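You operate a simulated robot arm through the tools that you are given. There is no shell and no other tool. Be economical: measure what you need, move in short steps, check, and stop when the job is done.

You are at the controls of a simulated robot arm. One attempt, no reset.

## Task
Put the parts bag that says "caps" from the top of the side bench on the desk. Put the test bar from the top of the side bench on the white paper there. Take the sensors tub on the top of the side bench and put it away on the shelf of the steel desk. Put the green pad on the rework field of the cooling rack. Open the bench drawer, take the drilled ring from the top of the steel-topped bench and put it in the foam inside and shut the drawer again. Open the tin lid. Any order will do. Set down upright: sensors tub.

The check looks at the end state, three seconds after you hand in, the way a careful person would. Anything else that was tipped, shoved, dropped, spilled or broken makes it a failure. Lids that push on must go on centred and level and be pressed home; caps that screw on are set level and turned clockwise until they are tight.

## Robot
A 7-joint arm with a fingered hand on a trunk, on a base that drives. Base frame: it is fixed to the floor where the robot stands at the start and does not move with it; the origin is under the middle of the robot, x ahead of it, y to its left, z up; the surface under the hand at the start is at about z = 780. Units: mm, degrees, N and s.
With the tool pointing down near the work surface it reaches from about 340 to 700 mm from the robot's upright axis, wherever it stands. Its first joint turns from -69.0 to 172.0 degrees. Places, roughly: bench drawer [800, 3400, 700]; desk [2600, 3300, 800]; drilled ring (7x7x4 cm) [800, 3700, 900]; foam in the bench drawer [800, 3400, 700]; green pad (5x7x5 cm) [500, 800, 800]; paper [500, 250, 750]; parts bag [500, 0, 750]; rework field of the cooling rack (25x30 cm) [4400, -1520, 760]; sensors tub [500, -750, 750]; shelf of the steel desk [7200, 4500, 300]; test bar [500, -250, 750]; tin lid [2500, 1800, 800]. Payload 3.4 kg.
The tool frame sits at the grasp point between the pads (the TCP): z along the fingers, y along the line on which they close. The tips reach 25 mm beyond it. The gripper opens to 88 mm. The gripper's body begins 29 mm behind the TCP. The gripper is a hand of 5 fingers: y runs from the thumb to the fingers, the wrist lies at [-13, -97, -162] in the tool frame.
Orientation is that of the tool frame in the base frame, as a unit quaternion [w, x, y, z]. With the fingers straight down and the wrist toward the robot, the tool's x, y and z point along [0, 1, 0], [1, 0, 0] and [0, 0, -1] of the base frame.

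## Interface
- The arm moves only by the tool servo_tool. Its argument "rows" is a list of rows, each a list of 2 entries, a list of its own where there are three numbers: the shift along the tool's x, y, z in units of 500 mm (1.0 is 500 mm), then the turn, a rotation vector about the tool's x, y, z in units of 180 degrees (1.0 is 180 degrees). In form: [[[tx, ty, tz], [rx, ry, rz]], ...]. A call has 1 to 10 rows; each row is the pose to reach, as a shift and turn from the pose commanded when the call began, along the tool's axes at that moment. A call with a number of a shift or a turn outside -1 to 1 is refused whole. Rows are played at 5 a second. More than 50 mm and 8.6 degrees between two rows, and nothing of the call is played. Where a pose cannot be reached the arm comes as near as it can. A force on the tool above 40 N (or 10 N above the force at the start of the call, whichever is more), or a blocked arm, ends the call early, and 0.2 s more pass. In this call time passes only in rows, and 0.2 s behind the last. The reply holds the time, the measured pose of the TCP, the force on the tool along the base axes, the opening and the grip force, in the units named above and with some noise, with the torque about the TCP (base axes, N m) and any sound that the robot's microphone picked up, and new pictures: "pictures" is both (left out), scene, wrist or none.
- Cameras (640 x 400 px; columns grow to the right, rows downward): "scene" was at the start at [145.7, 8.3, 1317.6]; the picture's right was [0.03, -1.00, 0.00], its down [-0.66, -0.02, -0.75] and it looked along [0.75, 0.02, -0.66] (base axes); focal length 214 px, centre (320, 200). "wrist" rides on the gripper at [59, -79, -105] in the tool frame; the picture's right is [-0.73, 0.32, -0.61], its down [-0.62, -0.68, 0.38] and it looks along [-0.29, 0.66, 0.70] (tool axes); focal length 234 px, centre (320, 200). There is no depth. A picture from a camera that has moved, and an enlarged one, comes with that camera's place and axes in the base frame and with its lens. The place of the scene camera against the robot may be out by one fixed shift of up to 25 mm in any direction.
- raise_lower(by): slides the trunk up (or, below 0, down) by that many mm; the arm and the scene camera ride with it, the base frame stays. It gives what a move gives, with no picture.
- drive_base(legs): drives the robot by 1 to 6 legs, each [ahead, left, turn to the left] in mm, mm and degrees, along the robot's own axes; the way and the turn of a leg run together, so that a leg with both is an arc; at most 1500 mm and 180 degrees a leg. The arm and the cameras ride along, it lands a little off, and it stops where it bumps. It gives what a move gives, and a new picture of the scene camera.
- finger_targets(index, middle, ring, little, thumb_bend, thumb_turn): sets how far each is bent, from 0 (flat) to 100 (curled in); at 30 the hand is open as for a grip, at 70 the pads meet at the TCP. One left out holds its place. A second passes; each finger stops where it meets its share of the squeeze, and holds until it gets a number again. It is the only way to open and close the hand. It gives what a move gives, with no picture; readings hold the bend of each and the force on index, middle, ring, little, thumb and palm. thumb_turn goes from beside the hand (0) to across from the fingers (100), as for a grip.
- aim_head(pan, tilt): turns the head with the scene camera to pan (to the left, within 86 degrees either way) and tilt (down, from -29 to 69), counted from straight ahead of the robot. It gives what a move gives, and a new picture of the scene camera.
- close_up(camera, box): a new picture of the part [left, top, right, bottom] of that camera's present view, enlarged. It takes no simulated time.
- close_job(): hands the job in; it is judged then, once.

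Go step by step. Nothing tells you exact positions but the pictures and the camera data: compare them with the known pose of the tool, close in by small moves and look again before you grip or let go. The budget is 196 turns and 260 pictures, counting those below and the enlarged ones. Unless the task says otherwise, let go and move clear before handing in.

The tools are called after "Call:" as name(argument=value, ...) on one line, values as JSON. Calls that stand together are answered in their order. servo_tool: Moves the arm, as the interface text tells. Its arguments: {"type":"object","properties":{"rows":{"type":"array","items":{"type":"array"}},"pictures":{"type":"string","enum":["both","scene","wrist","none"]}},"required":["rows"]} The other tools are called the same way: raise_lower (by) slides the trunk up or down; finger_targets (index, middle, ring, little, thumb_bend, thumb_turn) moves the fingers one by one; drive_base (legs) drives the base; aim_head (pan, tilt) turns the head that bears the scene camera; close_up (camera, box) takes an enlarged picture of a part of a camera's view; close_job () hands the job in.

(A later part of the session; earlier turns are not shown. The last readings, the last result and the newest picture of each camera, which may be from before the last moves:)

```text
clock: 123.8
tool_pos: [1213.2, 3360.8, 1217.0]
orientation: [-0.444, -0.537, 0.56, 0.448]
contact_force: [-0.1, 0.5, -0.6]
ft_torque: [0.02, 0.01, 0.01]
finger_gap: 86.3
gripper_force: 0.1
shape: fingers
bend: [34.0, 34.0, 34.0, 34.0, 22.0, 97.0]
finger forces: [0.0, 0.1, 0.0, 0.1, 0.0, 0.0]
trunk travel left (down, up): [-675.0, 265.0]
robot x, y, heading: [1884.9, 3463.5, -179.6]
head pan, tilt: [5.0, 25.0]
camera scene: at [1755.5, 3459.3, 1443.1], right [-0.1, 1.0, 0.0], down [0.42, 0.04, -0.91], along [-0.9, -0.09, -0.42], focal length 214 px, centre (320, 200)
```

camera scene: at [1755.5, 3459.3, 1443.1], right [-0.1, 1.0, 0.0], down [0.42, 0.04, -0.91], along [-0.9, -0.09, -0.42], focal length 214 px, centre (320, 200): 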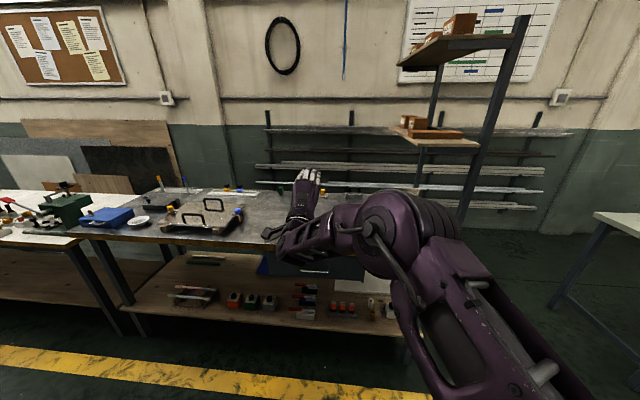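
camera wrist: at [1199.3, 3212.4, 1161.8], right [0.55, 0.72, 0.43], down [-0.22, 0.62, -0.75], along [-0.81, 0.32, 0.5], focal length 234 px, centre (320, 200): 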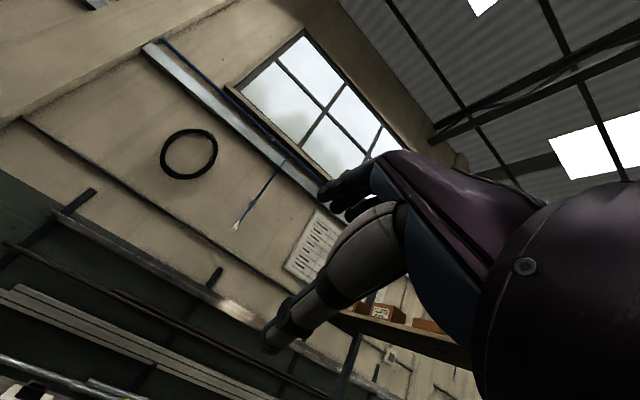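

Trunk moves are limited to 400 mm, so I'll lower 400 and look.

Call:
raise_lower(by=-400)

Call:
servo_tool(rows=[[[0, 0, 0], [0, 0, 0]]], pictures="both")

Call:
close_up(camera="scene", box=[230, 120, 450, 257])

```text
clock: 127.7
tool_pos: [1213.8, 3360.7, 816.7]
orientation: [-0.445, -0.537, 0.559, 0.449]
contact_force: [0.6, -0.5, -0.6]
ft_torque: [-0.01, -0.01, 0.01]
finger_gap: 86.1
gripper_force: 0.2
shape: fingers
bend: [34.0, 34.0, 34.0, 34.0, 22.0, 97.0]
finger forces: [0.0, 0.1, 0.0, 0.1, 0.0, 0.0]
trunk travel left (down, up): [-275.0, 665.0]
robot x, y, heading: [1884.5, 3463.8, -179.2]
head pan, tilt: [5.0, 25.0]
```

```text
clock: 128.1
tool_pos: [1213.4, 3360.3, 817.1]
orientation: [-0.444, -0.537, 0.56, 0.448]
contact_force: [0.2, 1.0, 0.6]
ft_torque: [0.01, 0.0, 0.01]
finger_gap: 86.3
gripper_force: 0.0
shape: fingers
bend: [34.0, 34.0, 34.0, 34.0, 22.0, 97.0]
finger forces: [0.0, 0.1, 0.1, 0.1, 0.1, 0.0]
trunk travel left (down, up): [-275.0, 665.0]
robot x, y, heading: [1888.6, 3463.6, -179.7]
head pan, tilt: [5.0, 25.0]
camera scene: at [1755.8, 3459.4, 1043.2], right [-0.1, 1.0, 0.0], down [0.42, 0.04, -0.91], along [-0.9, -0.09, -0.42], focal length 214 px, centre (320, 200)
camera wrist: at [1330.0, 3298.0, 762.1], right [0.55, 0.72, 0.43], down [-0.22, 0.62, -0.75], along [-0.81, 0.32, 0.5], focal length 234 px, centre (320, 200)
```

scene: 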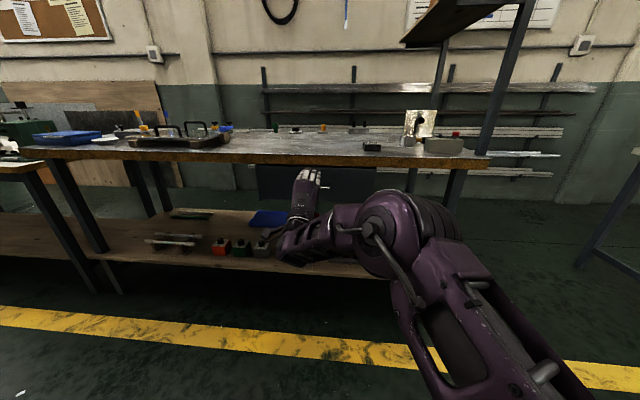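
wrist: 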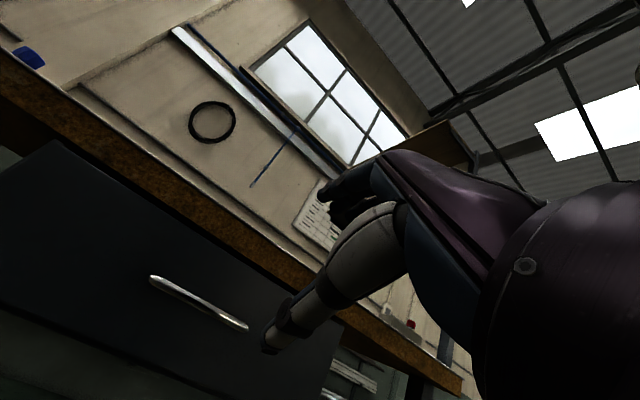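

```text
2.91 times, centred on (340, 188) of scene
camera zoom: at [1755.8, 3459.4, 1043.2], right [-0.1, 1.0, 0.0], down [0.42, 0.04, -0.91], along [-0.9, -0.09, -0.42], focal length 624 px, centre (262, 234)
```

zoom: 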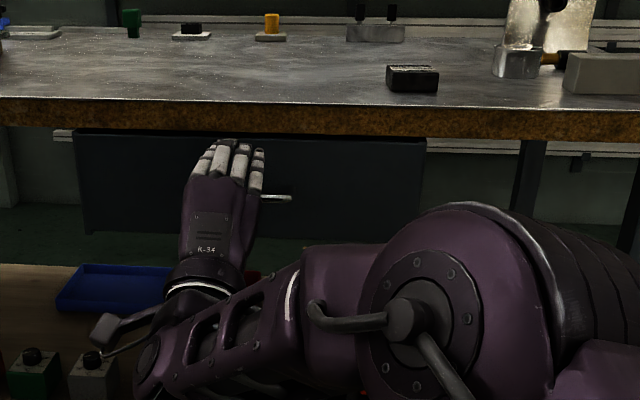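

The handle spans y≈3300–3410 at z≈751 and x≈1045. I'll lower the trunk 66 mm and drive ahead to bring the fingers around it.

Call:
raise_lower(by=-66)

Call:
drive_base(legs=[[110, 5, -0.4]])

Call:
close_up(camera="wrist", box=[0, 0, 640, 400])

Call:
close_up(camera="scene", box=[230, 120, 450, 257])

```text
clock: 129.1
tool_pos: [1214.5, 3359.8, 752.1]
orientation: [-0.444, -0.536, 0.56, 0.449]
contact_force: [0.4, -0.2, 0.0]
ft_torque: [0.0, -0.01, -0.03]
finger_gap: 86.2
gripper_force: 0.0
shape: fingers
bend: [34.0, 34.0, 34.0, 34.0, 22.0, 97.0]
finger forces: [0.0, 0.1, 0.1, 0.1, 0.0, 0.0]
trunk travel left (down, up): [-209.0, 731.0]
robot x, y, heading: [1884.5, 3464.1, -179.4]
head pan, tilt: [5.0, 25.0]
```

```text
clock: 130.3
tool_pos: [1103.7, 3357.8, 750.5]
orientation: [-0.444, -0.536, 0.561, 0.449]
contact_force: [0.7, -0.1, 0.1]
ft_torque: [0.01, 0.02, -0.01]
finger_gap: 86.3
gripper_force: 0.3
shape: fingers
bend: [34.0, 34.0, 34.0, 34.0, 22.0, 97.0]
finger forces: [0.0, 0.0, 0.0, 0.0, 0.0, 0.0]
trunk travel left (down, up): [-209.0, 731.0]
robot x, y, heading: [1775.0, 3457.1, -179.7]
head pan, tilt: [5.0, 25.0]
camera scene: at [1646.7, 3454.3, 977.2], right [-0.09, 1.0, 0.0], down [0.42, 0.04, -0.91], along [-0.9, -0.08, -0.42], focal length 214 px, centre (320, 200)
```

scene: 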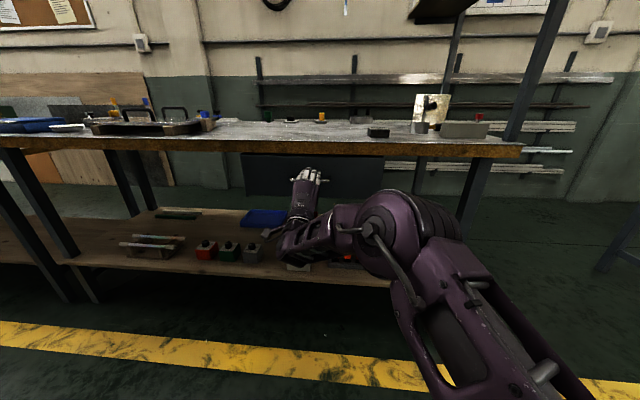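

```text
1.00 times, centred on (320, 200) of wrist (not enlarged: the box is as wide or as high as the picture)
camera zoom: at [1220.2, 3294.7, 695.9], right [0.55, 0.71, 0.43], down [-0.22, 0.62, -0.75], along [-0.8, 0.32, 0.5], focal length 234 px, centre (320, 200)
```

zoom: 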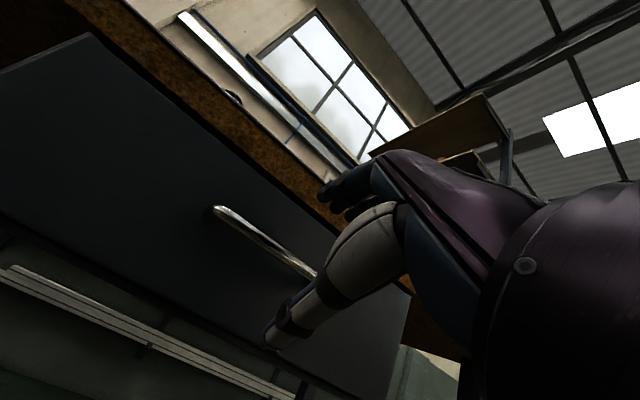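

```text
2.91 times, centred on (340, 188) of scene
camera zoom: at [1646.7, 3454.3, 977.2], right [-0.09, 1.0, 0.0], down [0.42, 0.04, -0.91], along [-0.9, -0.08, -0.42], focal length 624 px, centre (262, 234)
```

zoom: 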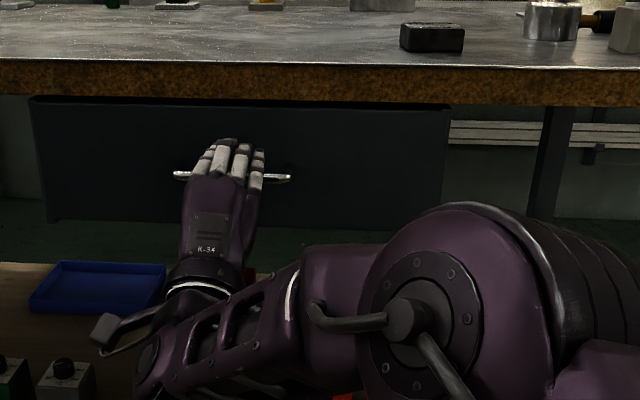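

The handle is at x≈1027, z≈747. I'll drive in 62 mm so the bar lies between the finger pads, then close.

Call:
drive_base(legs=[[62, 0, 0]])

Call:
close_up(camera="wrist", box=[0, 0, 640, 400])

```text
clock: 131.3
tool_pos: [1041.2, 3358.4, 752.0]
orientation: [-0.443, -0.535, 0.561, 0.45]
contact_force: [0.2, -0.7, -0.1]
ft_torque: [0.0, -0.01, 0.01]
finger_gap: 86.3
gripper_force: 0.0
shape: fingers
bend: [34.0, 34.0, 34.0, 34.0, 22.0, 97.0]
finger forces: [0.0, 0.0, 0.0, 0.0, 0.0, 0.1]
trunk travel left (down, up): [-209.0, 731.0]
robot x, y, heading: [1711.6, 3458.0, -179.8]
head pan, tilt: [5.0, 25.0]
camera scene: at [1584.5, 3454.1, 977.2], right [-0.09, 1.0, 0.0], down [0.42, 0.04, -0.91], along [-0.9, -0.08, -0.42], focal length 214 px, centre (320, 200)
```

scene: 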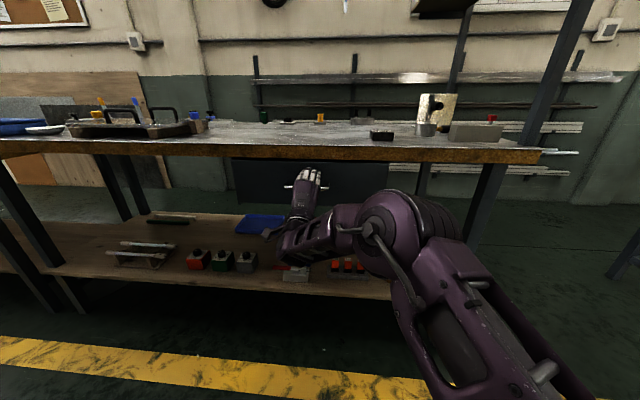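

```text
1.00 times, centred on (320, 200) of wrist (not enlarged: the box is as wide or as high as the picture)
camera zoom: at [1157.9, 3294.8, 695.9], right [0.55, 0.71, 0.43], down [-0.22, 0.62, -0.75], along [-0.8, 0.33, 0.5], focal length 234 px, centre (320, 200)
```

zoom: 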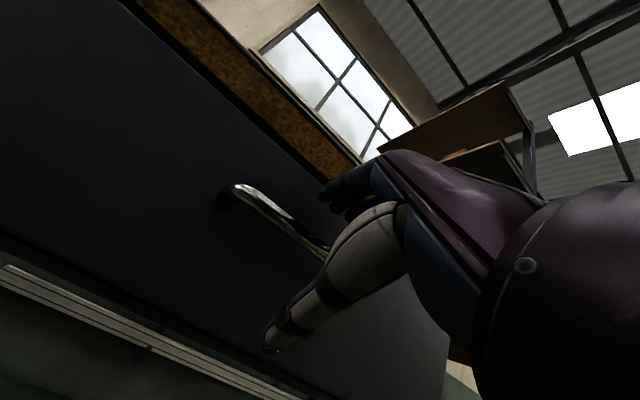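

The bar now passes between thumb and fingers, so I'll close on it.

Call:
finger_targets(index=78, middle=78, ring=78, little=78, thumb_bend=74)

Call:
close_up(camera="wrist", box=[0, 0, 640, 400])

```text
clock: 132.3
tool_pos: [1045.1, 3359.3, 756.1]
orientation: [-0.446, -0.533, 0.56, 0.452]
contact_force: [-1.3, 1.5, 22.2]
ft_torque: [0.84, 0.05, -0.32]
finger_gap: 0.5
gripper_force: 25.7
shape: fingers
bend: [77.0, 76.0, 76.0, 78.0, 66.0, 97.0]
finger forces: [6.3, 6.3, 8.2, 21.5, 8.5, 0.1]
trunk travel left (down, up): [-209.0, 731.0]
robot x, y, heading: [1715.2, 3458.6, -179.9]
head pan, tilt: [5.0, 25.0]
```

```text
1.00 times, centred on (320, 200) of wrist (not enlarged: the box is as wide or as high as the picture)
camera zoom: at [1159.8, 3295.6, 700.2], right [0.56, 0.71, 0.42], down [-0.22, 0.62, -0.75], along [-0.8, 0.33, 0.5], focal length 234 px, centre (320, 200)
```

zoom: 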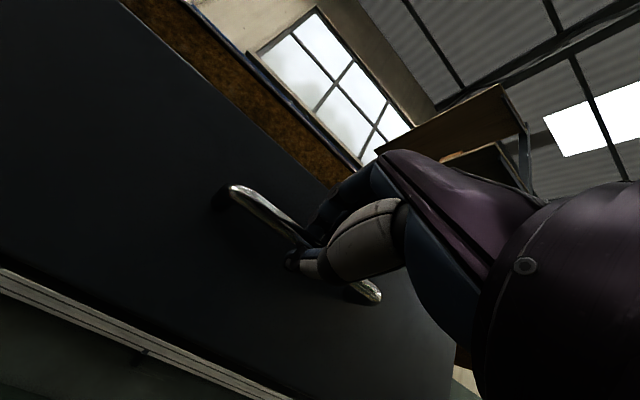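

The fingers are hooked over the bar. I'll pull gently by driving back 100 mm and see whether the drawer follows.

Call:
drive_base(legs=[[-100, 0, 0]])

Call:
close_up(camera="wrist", box=[0, 0, 640, 400])

```text
clock: 133.4
tool_pos: [1142.6, 3358.5, 754.5]
orientation: [-0.445, -0.533, 0.56, 0.452]
contact_force: [0.1, 1.3, 25.2]
ft_torque: [0.84, 0.08, -0.35]
finger_gap: 0.1
gripper_force: 26.6
shape: fingers
bend: [77.0, 76.0, 76.0, 79.0, 66.0, 97.0]
finger forces: [6.4, 6.4, 8.4, 23.3, 9.0, 0.0]
trunk travel left (down, up): [-209.0, 731.0]
robot x, y, heading: [1816.5, 3455.8, -179.9]
head pan, tilt: [5.0, 25.0]
camera scene: at [1686.8, 3455.1, 977.9], right [-0.09, 1.0, 0.0], down [0.42, 0.04, -0.91], along [-0.9, -0.08, -0.42], focal length 214 px, centre (320, 200)
```

scene: 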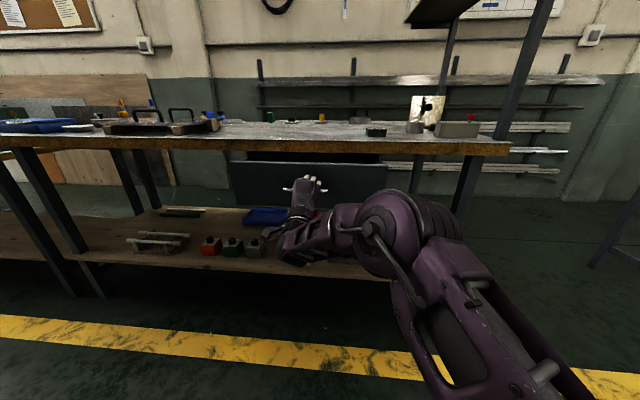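

```text
1.00 times, centred on (320, 200) of wrist (not enlarged: the box is as wide or as high as the picture)
camera zoom: at [1258.7, 3295.8, 699.7], right [0.56, 0.71, 0.42], down [-0.22, 0.62, -0.75], along [-0.8, 0.33, 0.5], focal length 234 px, centre (320, 200)
```

zoom: 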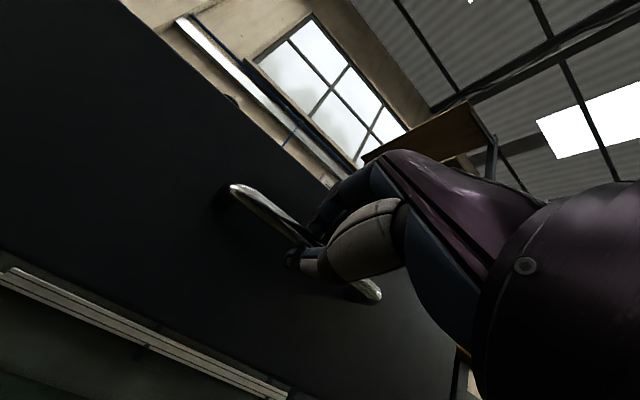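

The drawer is opening; I'll pull another 200 mm.

Call:
drive_base(legs=[[-200, 0, 0]])

```text
clock: 135.0
tool_pos: [1339.3, 3359.0, 756.3]
orientation: [-0.445, -0.533, 0.56, 0.452]
contact_force: [0.8, 4.0, 23.0]
ft_torque: [0.8, 0.06, -0.34]
finger_gap: 0.4
gripper_force: 25.9
shape: fingers
bend: [77.0, 76.0, 76.0, 79.0, 66.0, 97.0]
finger forces: [6.4, 6.2, 8.2, 21.8, 8.9, 0.0]
trunk travel left (down, up): [-209.0, 731.0]
robot x, y, heading: [2011.9, 3460.1, -179.8]
head pan, tilt: [5.0, 25.0]
camera scene: at [1883.3, 3456.0, 977.9], right [-0.09, 1.0, 0.0], down [0.42, 0.04, -0.91], along [-0.9, -0.08, -0.42], focal length 214 px, centre (320, 200)
```

scene: 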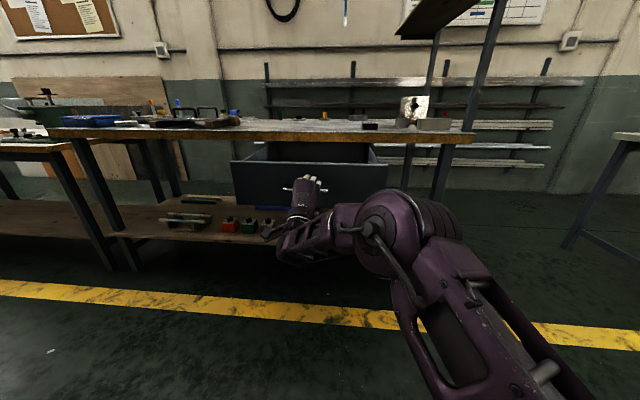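

The drawer is about 300 mm open and follows my pull. The desk is close behind me, so I'll open the hand and test a small arm retraction instead of driving.

Call:
finger_targets(index=32, middle=32, ring=32, little=32, thumb_bend=22)

Call:
servo_tool(rows=[[[0, 0, -0.02], [0, 0, 0]]], pictures="both")

```text
clock: 136.0
tool_pos: [1336.3, 3359.4, 753.5]
orientation: [-0.444, -0.534, 0.56, 0.451]
contact_force: [0.2, -0.7, -0.2]
ft_torque: [-0.06, -0.02, 0.0]
finger_gap: 87.8
gripper_force: 0.0
shape: fingers
bend: [32.0, 32.0, 32.0, 32.0, 22.0, 97.0]
finger forces: [0.1, 0.1, 0.0, 0.0, 0.1, 0.0]
trunk travel left (down, up): [-209.0, 731.0]
robot x, y, heading: [2006.1, 3459.6, -180.0]
head pan, tilt: [5.0, 25.0]
```

```text
clock: 136.4
tool_pos: [1341.2, 3357.1, 758.5]
orientation: [-0.444, -0.536, 0.56, 0.449]
contact_force: [0.4, -0.3, 1.0]
ft_torque: [0.03, 0.02, 0.03]
finger_gap: 87.8
gripper_force: 0.0
shape: fingers
bend: [32.0, 32.0, 32.0, 32.0, 22.0, 97.0]
finger forces: [0.0, 0.1, 0.1, 0.0, 0.1, 0.0]
out of reach, approached as far as the arm can: row 1
trunk travel left (down, up): [-209.0, 731.0]
robot x, y, heading: [2012.0, 3457.8, -179.7]
head pan, tilt: [5.0, 25.0]
camera scene: at [1879.9, 3455.1, 977.2], right [-0.09, 1.0, 0.0], down [0.42, 0.04, -0.91], along [-0.9, -0.08, -0.42], focal length 214 px, centre (320, 200)
camera wrist: at [1456.5, 3293.0, 703.0], right [0.55, 0.72, 0.43], down [-0.22, 0.62, -0.75], along [-0.8, 0.32, 0.5], focal length 234 px, centre (320, 200)
```

scene: 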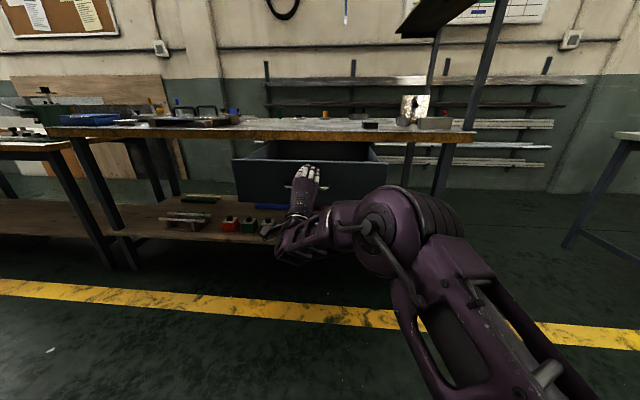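
wrist: 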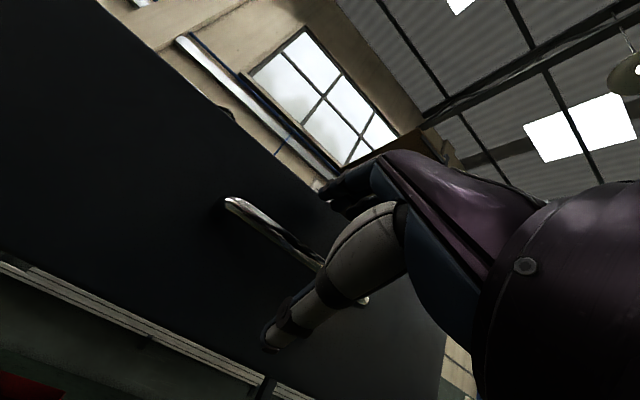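

The arm responds but is at its reach limit. Tilting the fingers down as I retract should free it.

Call:
servo_tool(rows=[[[0, 0, -0.025], [0.035, 0, 0]], [[0, 0, -0.05], [0.07, 0, 0]], [[0, 0, -0.075], [0.105, 0, 0]], [[0, 0, -0.1], [0.14, 0, 0]], [[0, 0, -0.13], [0.17, 0, 0]]], pictures="both")

```text
clock: 137.6
tool_pos: [1403.6, 3353.2, 772.8]
orientation: [-0.286, -0.633, 0.66, 0.286]
contact_force: [0.4, 0.6, 0.8]
ft_torque: [-0.03, 0.02, -0.01]
finger_gap: 88.2
gripper_force: 0.1
shape: fingers
bend: [32.0, 32.0, 32.0, 32.0, 22.0, 97.0]
finger forces: [0.0, 0.0, 0.1, 0.1, 0.0, 0.0]
trunk travel left (down, up): [-209.0, 731.0]
robot x, y, heading: [2011.6, 3456.9, -179.8]
head pan, tilt: [5.0, 25.0]
camera scene: at [1879.9, 3455.1, 977.2], right [-0.09, 1.0, 0.0], down [0.42, 0.04, -0.91], along [-0.9, -0.08, -0.42], focal length 214 px, centre (320, 200)
camera wrist: at [1532.9, 3291.0, 784.6], right [0.26, 0.73, 0.64], down [0.19, 0.61, -0.77], along [-0.95, 0.32, 0.02], focal length 234 px, centre (320, 200)
```

scene: 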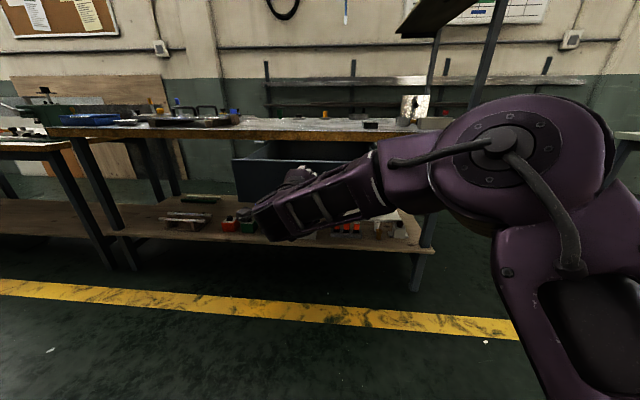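
wrist: 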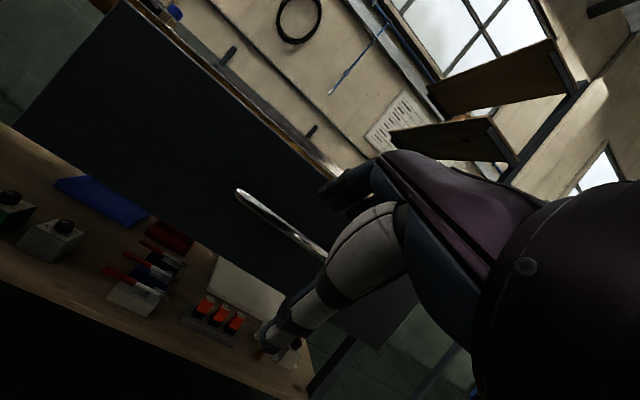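

The hand is clear of the handle. I'll raise the trunk, return the hand to pointing down and look into the drawer.

Call:
raise_lower(by=400)

Call:
servo_tool(rows=[[[0, 0, 0], [0.04, 0, 0]], [[0, 0, 0], [0.08, 0, 0]], [[0, 0, 0], [0.12, 0, 0]], [[0, 0, 0], [0.16, 0, 0]], [[0, 0, 0], [0.2, 0, 0]], [[0, 0, 0], [0.24, 0, 0]], [[0, 0, 0], [0.26, 0, 0]]], pictures="none")

Call:
aim_head(pan=8, tilt=40)

```text
clock: 141.4
tool_pos: [1403.8, 3354.4, 1173.3]
orientation: [-0.288, -0.633, 0.659, 0.287]
contact_force: [0.2, 0.4, -0.1]
ft_torque: [-0.02, -0.02, -0.01]
finger_gap: 87.9
gripper_force: 0.1
shape: fingers
bend: [32.0, 32.0, 32.0, 32.0, 22.0, 97.0]
finger forces: [0.0, 0.1, 0.1, 0.0, 0.0, 0.0]
trunk travel left (down, up): [-609.0, 331.0]
robot x, y, heading: [2011.3, 3456.8, -179.7]
head pan, tilt: [5.0, 25.0]
```

```text
clock: 143.0
tool_pos: [1404.4, 3354.5, 1172.2]
orientation: [-0.013, -0.696, 0.718, 0.001]
contact_force: [0.3, -0.1, 0.5]
ft_torque: [0.04, 0.0, 0.0]
finger_gap: 88.2
gripper_force: 0.0
shape: fingers
bend: [32.0, 32.0, 32.0, 32.0, 22.0, 97.0]
finger forces: [0.0, 0.0, 0.1, 0.0, 0.0, 0.0]
trunk travel left (down, up): [-609.0, 331.0]
robot x, y, heading: [2006.9, 3457.3, -179.8]
head pan, tilt: [5.0, 25.0]
```

```text
clock: 143.8
tool_pos: [1403.9, 3354.4, 1172.2]
orientation: [-0.013, -0.696, 0.718, 0.001]
contact_force: [-0.2, 0.6, -0.6]
ft_torque: [-0.02, 0.04, 0.02]
finger_gap: 88.0
gripper_force: 0.2
shape: fingers
bend: [32.0, 32.0, 32.0, 32.0, 22.0, 97.0]
finger forces: [0.1, 0.0, 0.1, 0.1, 0.0, 0.0]
trunk travel left (down, up): [-609.0, 331.0]
robot x, y, heading: [2010.5, 3459.1, -179.6]
head pan, tilt: [8.0, 40.0]
camera scene: at [1887.4, 3451.4, 1354.0], right [-0.14, 0.99, 0.0], down [0.64, 0.09, -0.77], along [-0.76, -0.11, -0.64], focal length 214 px, centre (320, 200)
```

scene: 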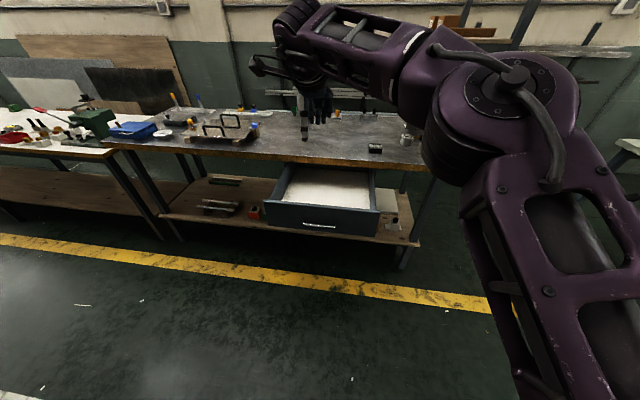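

The drawer is open with cream foam inside. I'll zoom in.

Call:
close_up(camera="scene", box=[250, 130, 440, 248])

```text
3.37 times, centred on (345, 189) of scene
camera zoom: at [1887.4, 3451.4, 1354.0], right [-0.14, 0.99, 0.0], down [0.64, 0.09, -0.77], along [-0.76, -0.11, -0.64], focal length 722 px, centre (236, 237)
```

zoom: 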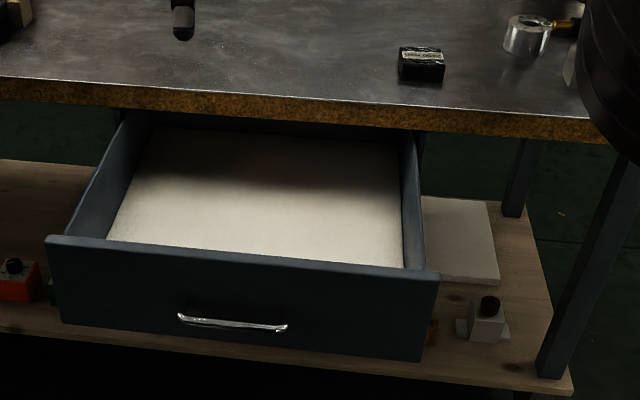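

The foam is a flat pad filling the drawer. Before fetching the ring I need to know where the overhead shelf frame stands relative to it.

Call:
aim_head(pan=-25, tilt=20)

Call:
aim_head(pan=-70, tilt=40)

```text
clock: 144.8
tool_pos: [1404.2, 3354.0, 1172.8]
orientation: [-0.013, -0.695, 0.719, 0.002]
contact_force: [0.1, -1.0, 0.0]
ft_torque: [0.03, -0.01, -0.02]
finger_gap: 88.1
gripper_force: 0.2
shape: fingers
bend: [32.0, 32.0, 32.0, 32.0, 22.0, 97.0]
finger forces: [0.1, 0.0, 0.1, 0.0, 0.1, 0.0]
trunk travel left (down, up): [-609.0, 331.0]
robot x, y, heading: [2011.7, 3457.7, -179.8]
head pan, tilt: [-25.0, 20.0]
camera scene: at [1886.9, 3502.4, 1385.3], right [0.42, 0.91, 0.0], down [0.31, -0.14, -0.94], along [-0.85, 0.39, -0.34], focal length 214 px, centre (320, 200)
```

scene: 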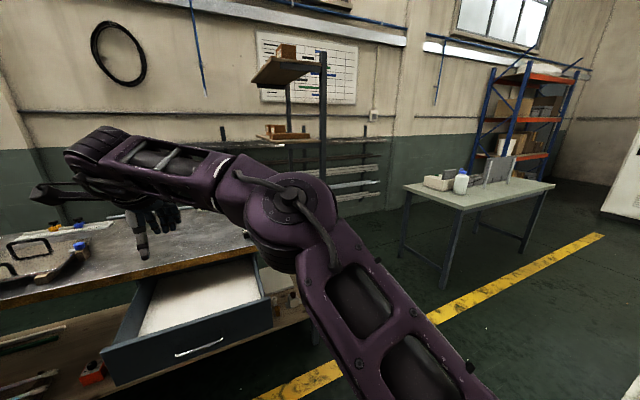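

```text
clock: 145.9
tool_pos: [1404.1, 3354.5, 1172.3]
orientation: [-0.012, -0.695, 0.719, 0.002]
contact_force: [0.0, 0.3, 0.0]
ft_torque: [0.0, 0.02, 0.01]
finger_gap: 88.1
gripper_force: 0.1
shape: fingers
bend: [32.0, 32.0, 32.0, 32.0, 22.0, 97.0]
finger forces: [0.0, 0.0, 0.1, 0.1, 0.0, 0.0]
trunk travel left (down, up): [-609.0, 331.0]
robot x, y, heading: [2010.2, 3458.1, -179.7]
head pan, tilt: [-70.0, 40.0]
camera scene: at [1941.9, 3543.4, 1353.9], right [0.94, 0.35, 0.0], down [0.22, -0.6, -0.77], along [-0.27, 0.72, -0.64], focal length 214 px, centre (320, 200)
```

scene: 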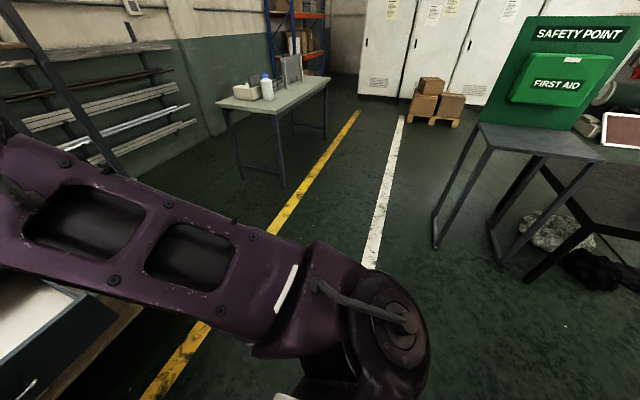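

Behind the bench end (y>3911) the floor is open, and the frame's posts stand at about (1016,3911) and (440,3930) with a board at z≈1300 above the ring. I'll approach from that end, facing -y, so that the arm can reach in between the posts. First I'll drive there.

Call:
drive_base(legs=[[0, -1240, 0], [0, 0, 90], [0, -980, 0]])

Call:
aim_head(pan=-10, tilt=30)

```text
clock: 160.7
tool_pos: [1141.4, 4066.1, 1172.5]
orientation: [0.011, 1.0, -0.003, 0.009]
contact_force: [0.4, 0.0, -0.3]
ft_torque: [0.01, 0.0, 0.01]
finger_gap: 87.8
gripper_force: 0.1
shape: fingers
bend: [32.0, 32.0, 32.0, 32.0, 22.0, 97.0]
finger forces: [0.0, 0.0, 0.0, 0.1, 0.1, 0.1]
trunk travel left (down, up): [-609.0, 331.0]
robot x, y, heading: [1023.4, 4669.7, -88.4]
head pan, tilt: [-70.0, 40.0]
camera scene: at [954.3, 4591.9, 1353.9], right [-0.37, 0.93, 0.0], down [0.6, 0.24, -0.77], along [-0.71, -0.29, -0.64], focal length 214 px, centre (320, 200)
```

scene: 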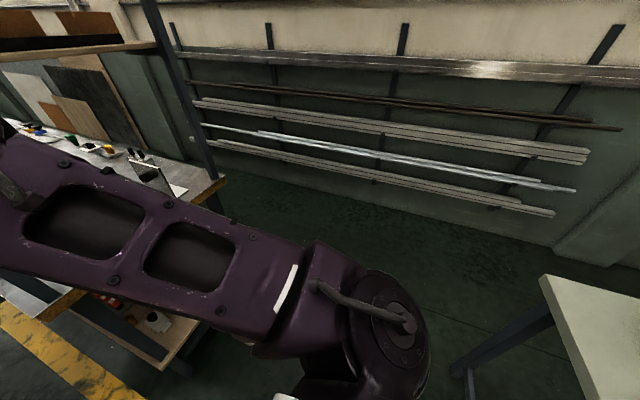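

```text
clock: 162.0
tool_pos: [1140.5, 4066.4, 1171.7]
orientation: [0.01, 1.0, -0.003, 0.008]
contact_force: [-0.1, 0.3, -0.4]
ft_torque: [-0.01, -0.02, 0.0]
finger_gap: 88.3
gripper_force: 0.1
shape: fingers
bend: [32.0, 32.0, 32.0, 32.0, 22.0, 97.0]
finger forces: [0.1, 0.1, 0.0, 0.0, 0.1, 0.0]
trunk travel left (down, up): [-609.0, 331.0]
robot x, y, heading: [1021.3, 4671.2, -88.0]
head pan, tilt: [-10.0, 30.0]
camera scene: at [1020.6, 4534.1, 1369.2], right [-0.99, 0.14, 0.0], down [0.07, 0.5, -0.87], along [-0.12, -0.86, -0.5], focal length 214 px, centre (320, 200)
```

scene: 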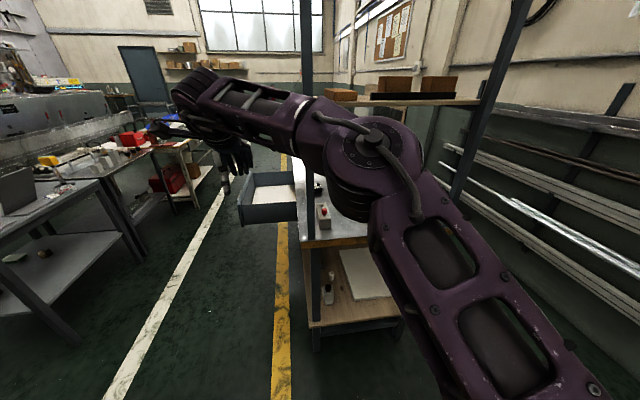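

The front post is near (989,3965) and the hand is at y=4066, so outside it. I'll move the tool to x=830 and lower it to z≈1010 while still outside the frame.

Call:
servo_tool(rows=[[[-0.062, 0, 0.03], [0, 0, 0]], [[-0.124, 0, 0.06], [0, 0, 0]], [[-0.186, 0, 0.09], [0, 0, 0]], [[-0.248, 0, 0.12], [0, 0, 0]], [[-0.31, 0, 0.15], [0, 0, 0]], [[-0.372, 0, 0.18], [0, 0, 0]], [[-0.434, 0, 0.21], [0, 0, 0]], [[-0.496, 0, 0.24], [0, 0, 0]], [[-0.558, 0, 0.28], [0, 0, 0]], [[-0.62, 0, 0.32], [0, 0, 0]]], pictures="both")

```text
clock: 164.2
tool_pos: [831.0, 4064.0, 1008.0]
orientation: [0.01, 1.0, -0.002, 0.009]
contact_force: [0.1, 0.7, 0.5]
ft_torque: [0.0, 0.01, -0.01]
finger_gap: 88.1
gripper_force: 0.1
shape: fingers
bend: [32.0, 32.0, 32.0, 32.0, 22.0, 97.0]
finger forces: [0.0, 0.1, 0.0, 0.0, 0.0, 0.1]
trunk travel left (down, up): [-609.0, 331.0]
robot x, y, heading: [1018.3, 4667.6, -88.2]
head pan, tilt: [-10.0, 30.0]
camera scene: at [1019.2, 4534.1, 1369.3], right [-0.99, 0.14, 0.0], down [0.07, 0.5, -0.87], along [-0.12, -0.86, -0.5], focal length 214 px, centre (320, 200)
camera wrist: at [888.6, 4144.7, 1111.8], right [-0.74, -0.31, 0.6], down [-0.61, 0.68, -0.41], along [-0.28, -0.67, -0.69], focal length 234 px, centre (320, 200)
```

scene: 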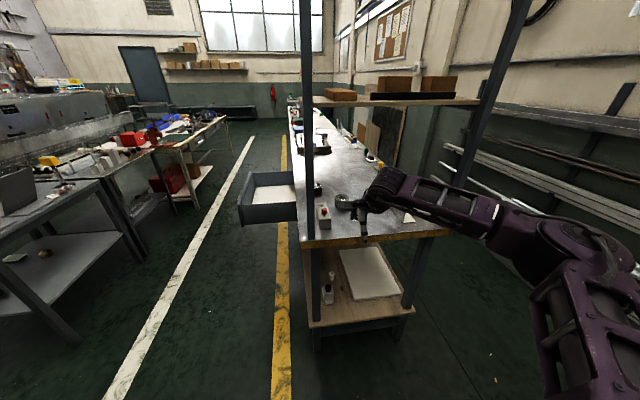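
wrist: 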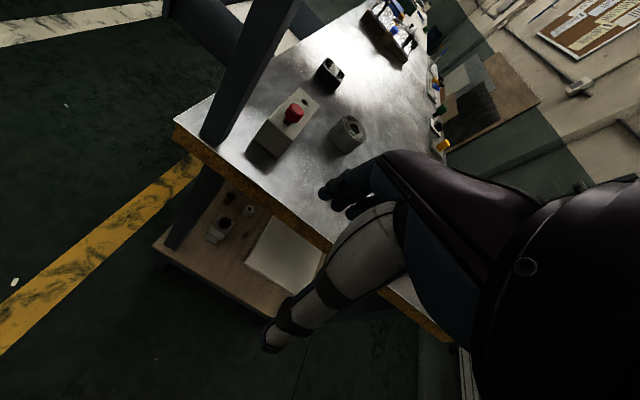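

In this pose the elbow sticks out to the right and would hit the back post. Turning the robot so that the target lies to its left should straighten the arm, so I'll swing the tool left first and then turn right by about 32°.

Call:
servo_tool(rows=[[[0.087, -0.013, 0], [0, 0, 0]], [[0.174, -0.026, 0], [0, 0, 0]], [[0.261, -0.039, 0], [0, 0, 0]], [[0.348, -0.052, 0], [0, 0, 0]], [[0.435, -0.065, 0], [0, 0, 0]], [[0.522, -0.078, 0], [0, 0, 0]], [[0.609, -0.091, 0], [0, 0, 0]], [[0.696, -0.104, 0], [0, 0, 0]], [[0.783, -0.117, 0], [0, 0, 0]], [[0.87, -0.13, 0], [0, 0, 0]]], pictures="none")

Call:
drive_base(legs=[[0, 0, -32]])

Call:
aim_head(pan=20, tilt=30)

```text
clock: 166.4
tool_pos: [1269.0, 4127.0, 1012.9]
orientation: [0.011, 1.0, -0.003, 0.008]
contact_force: [0.5, -0.9, 0.3]
ft_torque: [0.03, -0.01, -0.02]
finger_gap: 87.9
gripper_force: 0.0
shape: fingers
bend: [32.0, 32.0, 32.0, 32.0, 22.0, 97.0]
finger forces: [0.1, 0.1, 0.0, 0.1, 0.0, 0.1]
trunk travel left (down, up): [-609.0, 331.0]
robot x, y, heading: [1020.9, 4668.2, -88.0]
head pan, tilt: [-10.0, 30.0]
```

```text
clock: 168.3
tool_pos: [947.7, 4077.6, 1013.1]
orientation: [0.012, 0.962, -0.274, 0.004]
contact_force: [-0.2, -0.3, 0.1]
ft_torque: [-0.02, 0.0, -0.01]
finger_gap: 88.0
gripper_force: 0.0
shape: fingers
bend: [32.0, 32.0, 32.0, 32.0, 22.0, 97.0]
finger forces: [0.0, 0.0, 0.1, 0.1, 0.1, 0.0]
trunk travel left (down, up): [-609.0, 331.0]
robot x, y, heading: [1019.9, 4669.1, -119.6]
head pan, tilt: [-10.0, 30.0]
camera scene: at [948.9, 4560.7, 1369.2], right [-0.77, 0.64, 0.0], down [0.32, 0.38, -0.87], along [-0.55, -0.67, -0.5], focal length 214 px, centre (320, 200)
```

scene: 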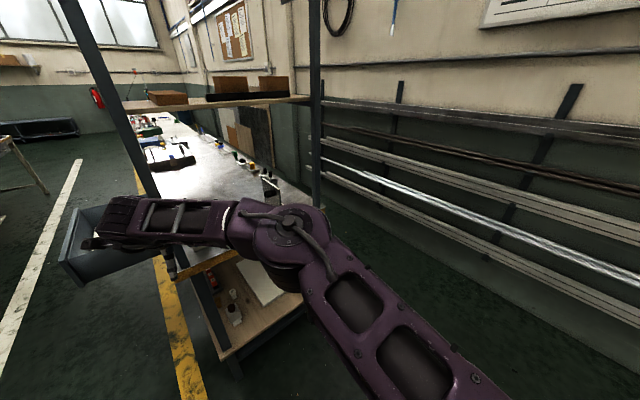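

```text
clock: 169.2
tool_pos: [945.4, 4077.7, 1012.9]
orientation: [0.013, 0.961, -0.275, 0.005]
contact_force: [0.1, -0.2, -0.3]
ft_torque: [-0.02, 0.0, -0.01]
finger_gap: 87.9
gripper_force: 0.0
shape: fingers
bend: [32.0, 32.0, 32.0, 32.0, 22.0, 97.0]
finger forces: [0.0, 0.0, 0.0, 0.0, 0.1, 0.1]
trunk travel left (down, up): [-609.0, 331.0]
robot x, y, heading: [1022.2, 4667.1, -119.7]
head pan, tilt: [20.0, 30.0]
camera scene: at [991.5, 4541.1, 1369.2], right [-0.99, 0.17, 0.0], down [0.08, 0.49, -0.87], along [-0.15, -0.85, -0.5], focal length 214 px, centre (320, 200)
```

scene: 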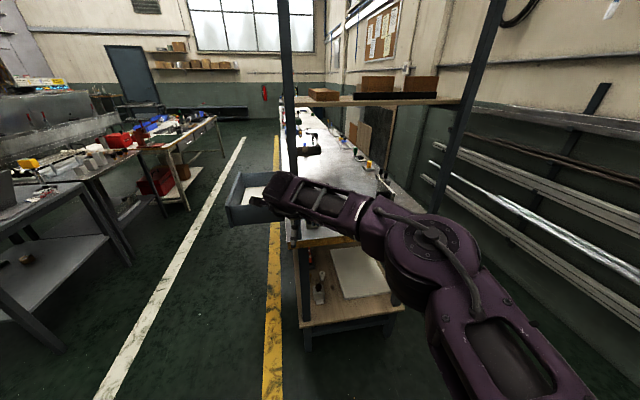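

The elbow is now well behind and only 164 mm to the right, which passes between the posts. I'll sidestep to x=830, then drive in 230 mm and look.

Call:
drive_base(legs=[[57, -100, 0], [200, 114, 0]])

Call:
close_up(camera="wrist", box=[0, 0, 640, 400])

```text
clock: 171.8
tool_pos: [832.4, 3846.6, 1012.1]
orientation: [0.01, 0.961, -0.275, 0.005]
contact_force: [0.7, 0.2, -0.5]
ft_torque: [0.04, 0.04, 0.01]
finger_gap: 88.1
gripper_force: 0.0
shape: fingers
bend: [32.0, 32.0, 32.0, 32.0, 22.0, 97.0]
finger forces: [0.1, 0.0, 0.0, 0.0, 0.0, 0.1]
trunk travel left (down, up): [-609.0, 331.0]
robot x, y, heading: [907.1, 4439.9, -119.6]
head pan, tilt: [20.0, 30.0]
camera scene: at [877.4, 4310.0, 1369.1], right [-0.99, 0.17, 0.0], down [0.08, 0.49, -0.87], along [-0.15, -0.85, -0.5], focal length 214 px, centre (320, 200)
```

scene: 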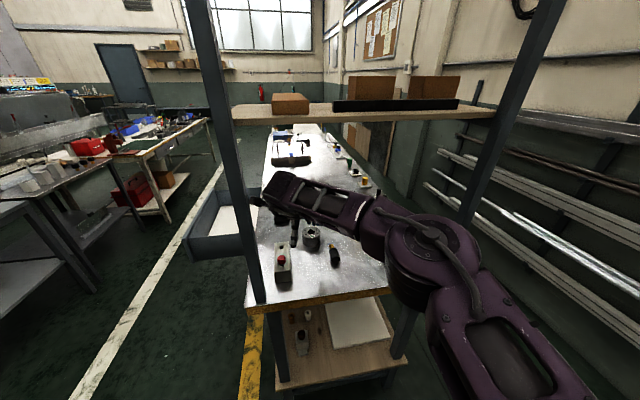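

```text
1.00 times, centred on (320, 200) of wrist (not enlarged: the box is as wide or as high as the picture)
camera zoom: at [923.3, 3885.8, 1115.9], right [-0.79, 0.12, 0.6], down [-0.17, 0.9, -0.41], along [-0.59, -0.42, -0.69], focal length 234 px, centre (320, 200)
```

zoom: 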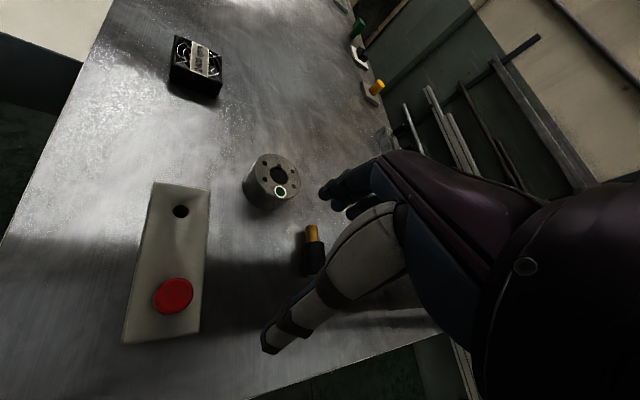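

The ring top is at about (804,3739), with the brass-tipped tool safely off to one side at (745,3790). I'll drive the last 110 mm so the tool is above the ring.

Call:
drive_base(legs=[[108, 29, 0]])

Call:
close_up(camera="wrist", box=[0, 0, 640, 400])

```text
clock: 173.0
tool_pos: [804.3, 3740.9, 1012.5]
orientation: [0.012, 0.961, -0.275, 0.005]
contact_force: [-0.1, -0.8, -0.7]
ft_torque: [-0.01, -0.02, 0.01]
finger_gap: 88.1
gripper_force: 0.0
shape: fingers
bend: [32.0, 32.0, 32.0, 32.0, 22.0, 97.0]
finger forces: [0.0, 0.0, 0.1, 0.0, 0.1, 0.1]
trunk travel left (down, up): [-609.0, 331.0]
robot x, y, heading: [878.6, 4330.6, -119.6]
head pan, tilt: [20.0, 30.0]
camera scene: at [849.5, 4204.5, 1369.2], right [-0.99, 0.17, 0.0], down [0.08, 0.49, -0.87], along [-0.14, -0.85, -0.5], focal length 214 px, centre (320, 200)
```

scene: 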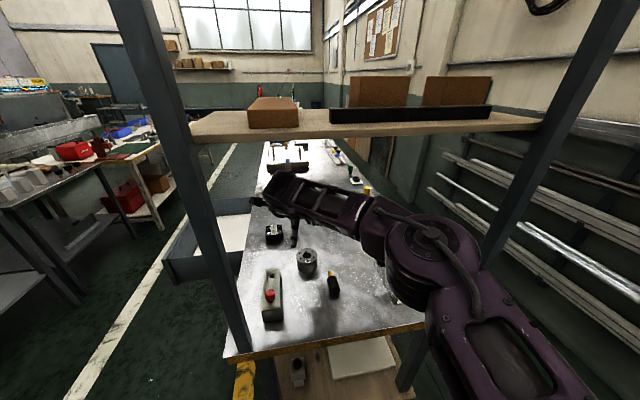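

```text
1.00 times, centred on (320, 200) of wrist (not enlarged: the box is as wide or as high as the picture)
camera zoom: at [895.7, 3780.0, 1116.5], right [-0.79, 0.12, 0.6], down [-0.17, 0.9, -0.41], along [-0.59, -0.42, -0.69], focal length 234 px, centre (320, 200)
```

zoom: 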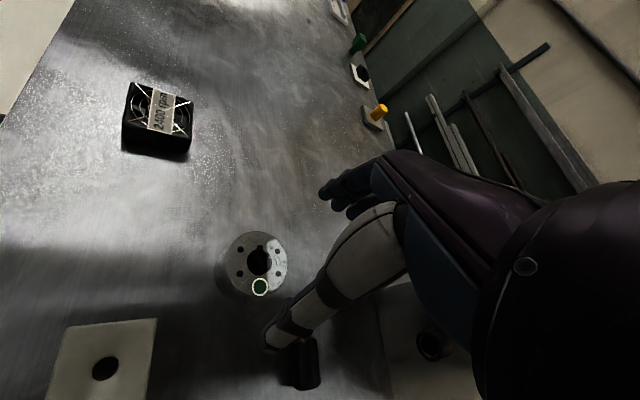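

Triangulated, the ring's top centre is (801,3733,903). I'll make a small correction and descend to z≈925.

Call:
servo_tool(rows=[[[0.003, 0.017, 0.04], [0, 0, 0]], [[0.003, 0.017, 0.11], [0, 0, 0]], [[0.003, 0.017, 0.174], [0, 0, 0]]], pictures="both")

```text
clock: 173.8
tool_pos: [803.1, 3731.5, 926.8]
orientation: [0.012, 0.961, -0.275, 0.005]
contact_force: [0.6, 0.3, -0.4]
ft_torque: [0.02, 0.0, -0.04]
finger_gap: 88.1
gripper_force: 0.1
shape: fingers
bend: [32.0, 32.0, 32.0, 32.0, 22.0, 97.0]
finger forces: [0.0, 0.0, 0.0, 0.0, 0.1, 0.0]
trunk travel left (down, up): [-609.0, 331.0]
robot x, y, heading: [878.0, 4330.7, -119.7]
head pan, tilt: [20.0, 30.0]
camera scene: at [849.5, 4204.7, 1369.3], right [-0.99, 0.17, 0.0], down [0.08, 0.49, -0.87], along [-0.14, -0.85, -0.5], focal length 214 px, centre (320, 200)
camera wrist: at [892.9, 3771.4, 1030.2], right [-0.79, 0.12, 0.6], down [-0.17, 0.9, -0.41], along [-0.59, -0.42, -0.69], focal length 234 px, centre (320, 200)
```

scene: 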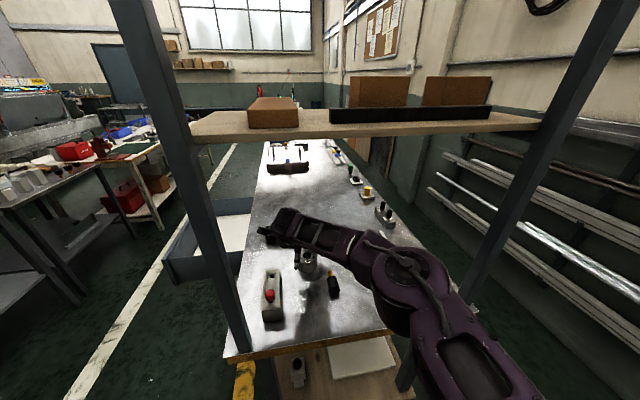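
wrist: 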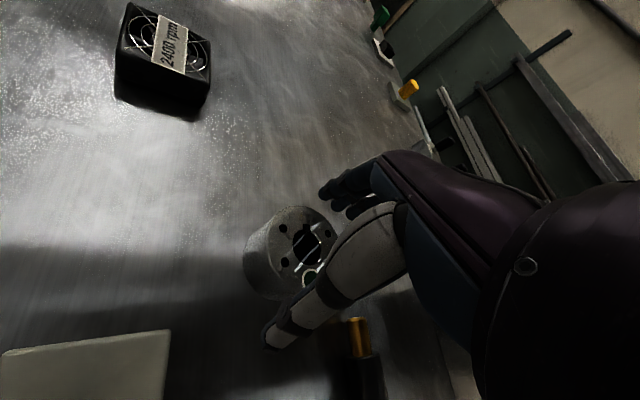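

The ring is centred at (805,3731) under the tool. I'll descend to about z 894 and close.

Call:
servo_tool(rows=[[[0, 0, 0.03], [0, 0, 0]], [[0, 0, 0.055], [0, 0, 0]], [[0, 0, 0.066], [0, 0, 0]]], pictures="wrist")

Call:
finger_targets(index=72, middle=72, ring=72, little=72, thumb_bend=72)

```text
clock: 174.6
tool_pos: [800.7, 3731.8, 892.7]
orientation: [0.012, 0.961, -0.275, 0.006]
contact_force: [-0.3, 0.2, 0.8]
ft_torque: [-0.02, -0.01, 0.03]
finger_gap: 89.1
gripper_force: 0.0
shape: fingers
bend: [31.0, 32.0, 32.0, 32.0, 22.0, 97.0]
finger forces: [1.2, 0.0, 0.1, 0.1, 0.0, 0.1]
trunk travel left (down, up): [-609.0, 331.0]
robot x, y, heading: [877.9, 4333.2, -119.7]
head pan, tilt: [20.0, 30.0]
camera wrist: at [892.5, 3770.6, 997.5], right [-0.79, 0.13, 0.6], down [-0.17, 0.9, -0.41], along [-0.59, -0.42, -0.69], focal length 234 px, centre (320, 200)
```

wrist: 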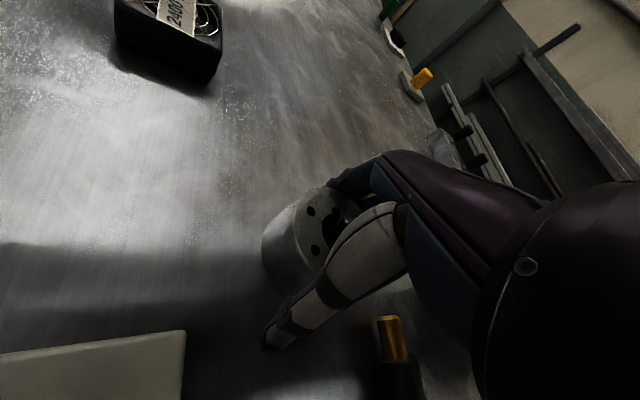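

```text
clock: 175.6
tool_pos: [801.4, 3732.6, 894.5]
orientation: [0.013, 0.962, -0.274, 0.004]
contact_force: [-0.7, -1.8, 6.3]
ft_torque: [-0.17, 0.22, 0.05]
finger_gap: 54.5
gripper_force: 33.4
shape: fingers
bend: [43.0, 52.0, 57.0, 71.0, 53.0, 92.0]
finger forces: [11.6, 10.5, 9.5, 1.6, 34.4, 0.0]
trunk travel left (down, up): [-609.0, 331.0]
robot x, y, heading: [875.9, 4332.8, -119.5]
head pan, tilt: [20.0, 30.0]
```

The ring is gripped at 33 N. I'll lift 110 mm and check.

Call:
servo_tool(rows=[[[0, 0, -0.02], [0, 0, 0]], [[0, 0, -0.08], [0, 0, 0]], [[0, 0, -0.15], [0, 0, 0]], [[0, 0, -0.22], [0, 0, 0]]], pictures="both")

```text
clock: 176.6
tool_pos: [802.8, 3735.2, 1001.3]
orientation: [0.011, 0.962, -0.273, 0.005]
contact_force: [-0.7, 0.6, -2.9]
ft_torque: [-0.04, 0.03, 0.0]
finger_gap: 54.1
gripper_force: 31.5
shape: fingers
bend: [43.0, 52.0, 57.0, 71.0, 53.0, 92.0]
finger forces: [11.4, 9.6, 8.6, 1.5, 32.7, 0.0]
trunk travel left (down, up): [-609.0, 331.0]
robot x, y, heading: [877.3, 4333.4, -119.4]
head pan, tilt: [20.0, 30.0]
camera scene: at [849.8, 4205.4, 1369.2], right [-0.99, 0.17, 0.0], down [0.08, 0.49, -0.87], along [-0.15, -0.85, -0.5], focal length 214 px, centre (320, 200)
camera wrist: at [893.3, 3774.3, 1104.6], right [-0.79, 0.12, 0.6], down [-0.17, 0.9, -0.41], along [-0.59, -0.42, -0.69], focal length 234 px, centre (320, 200)
```

scene: 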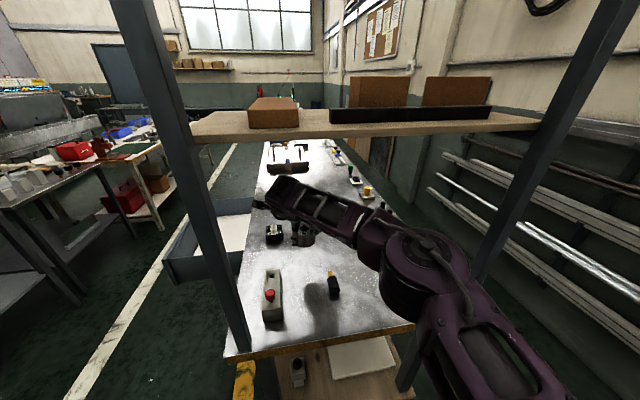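
wrist: 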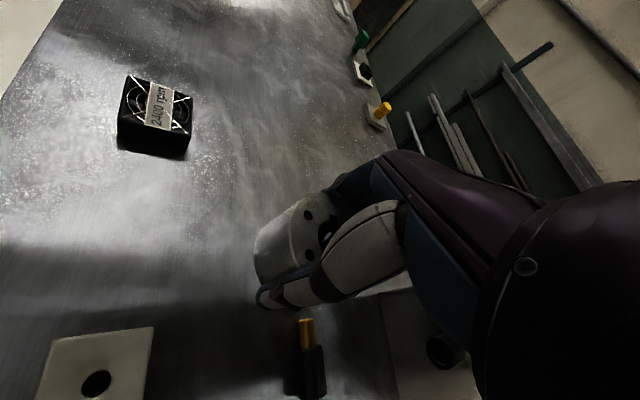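

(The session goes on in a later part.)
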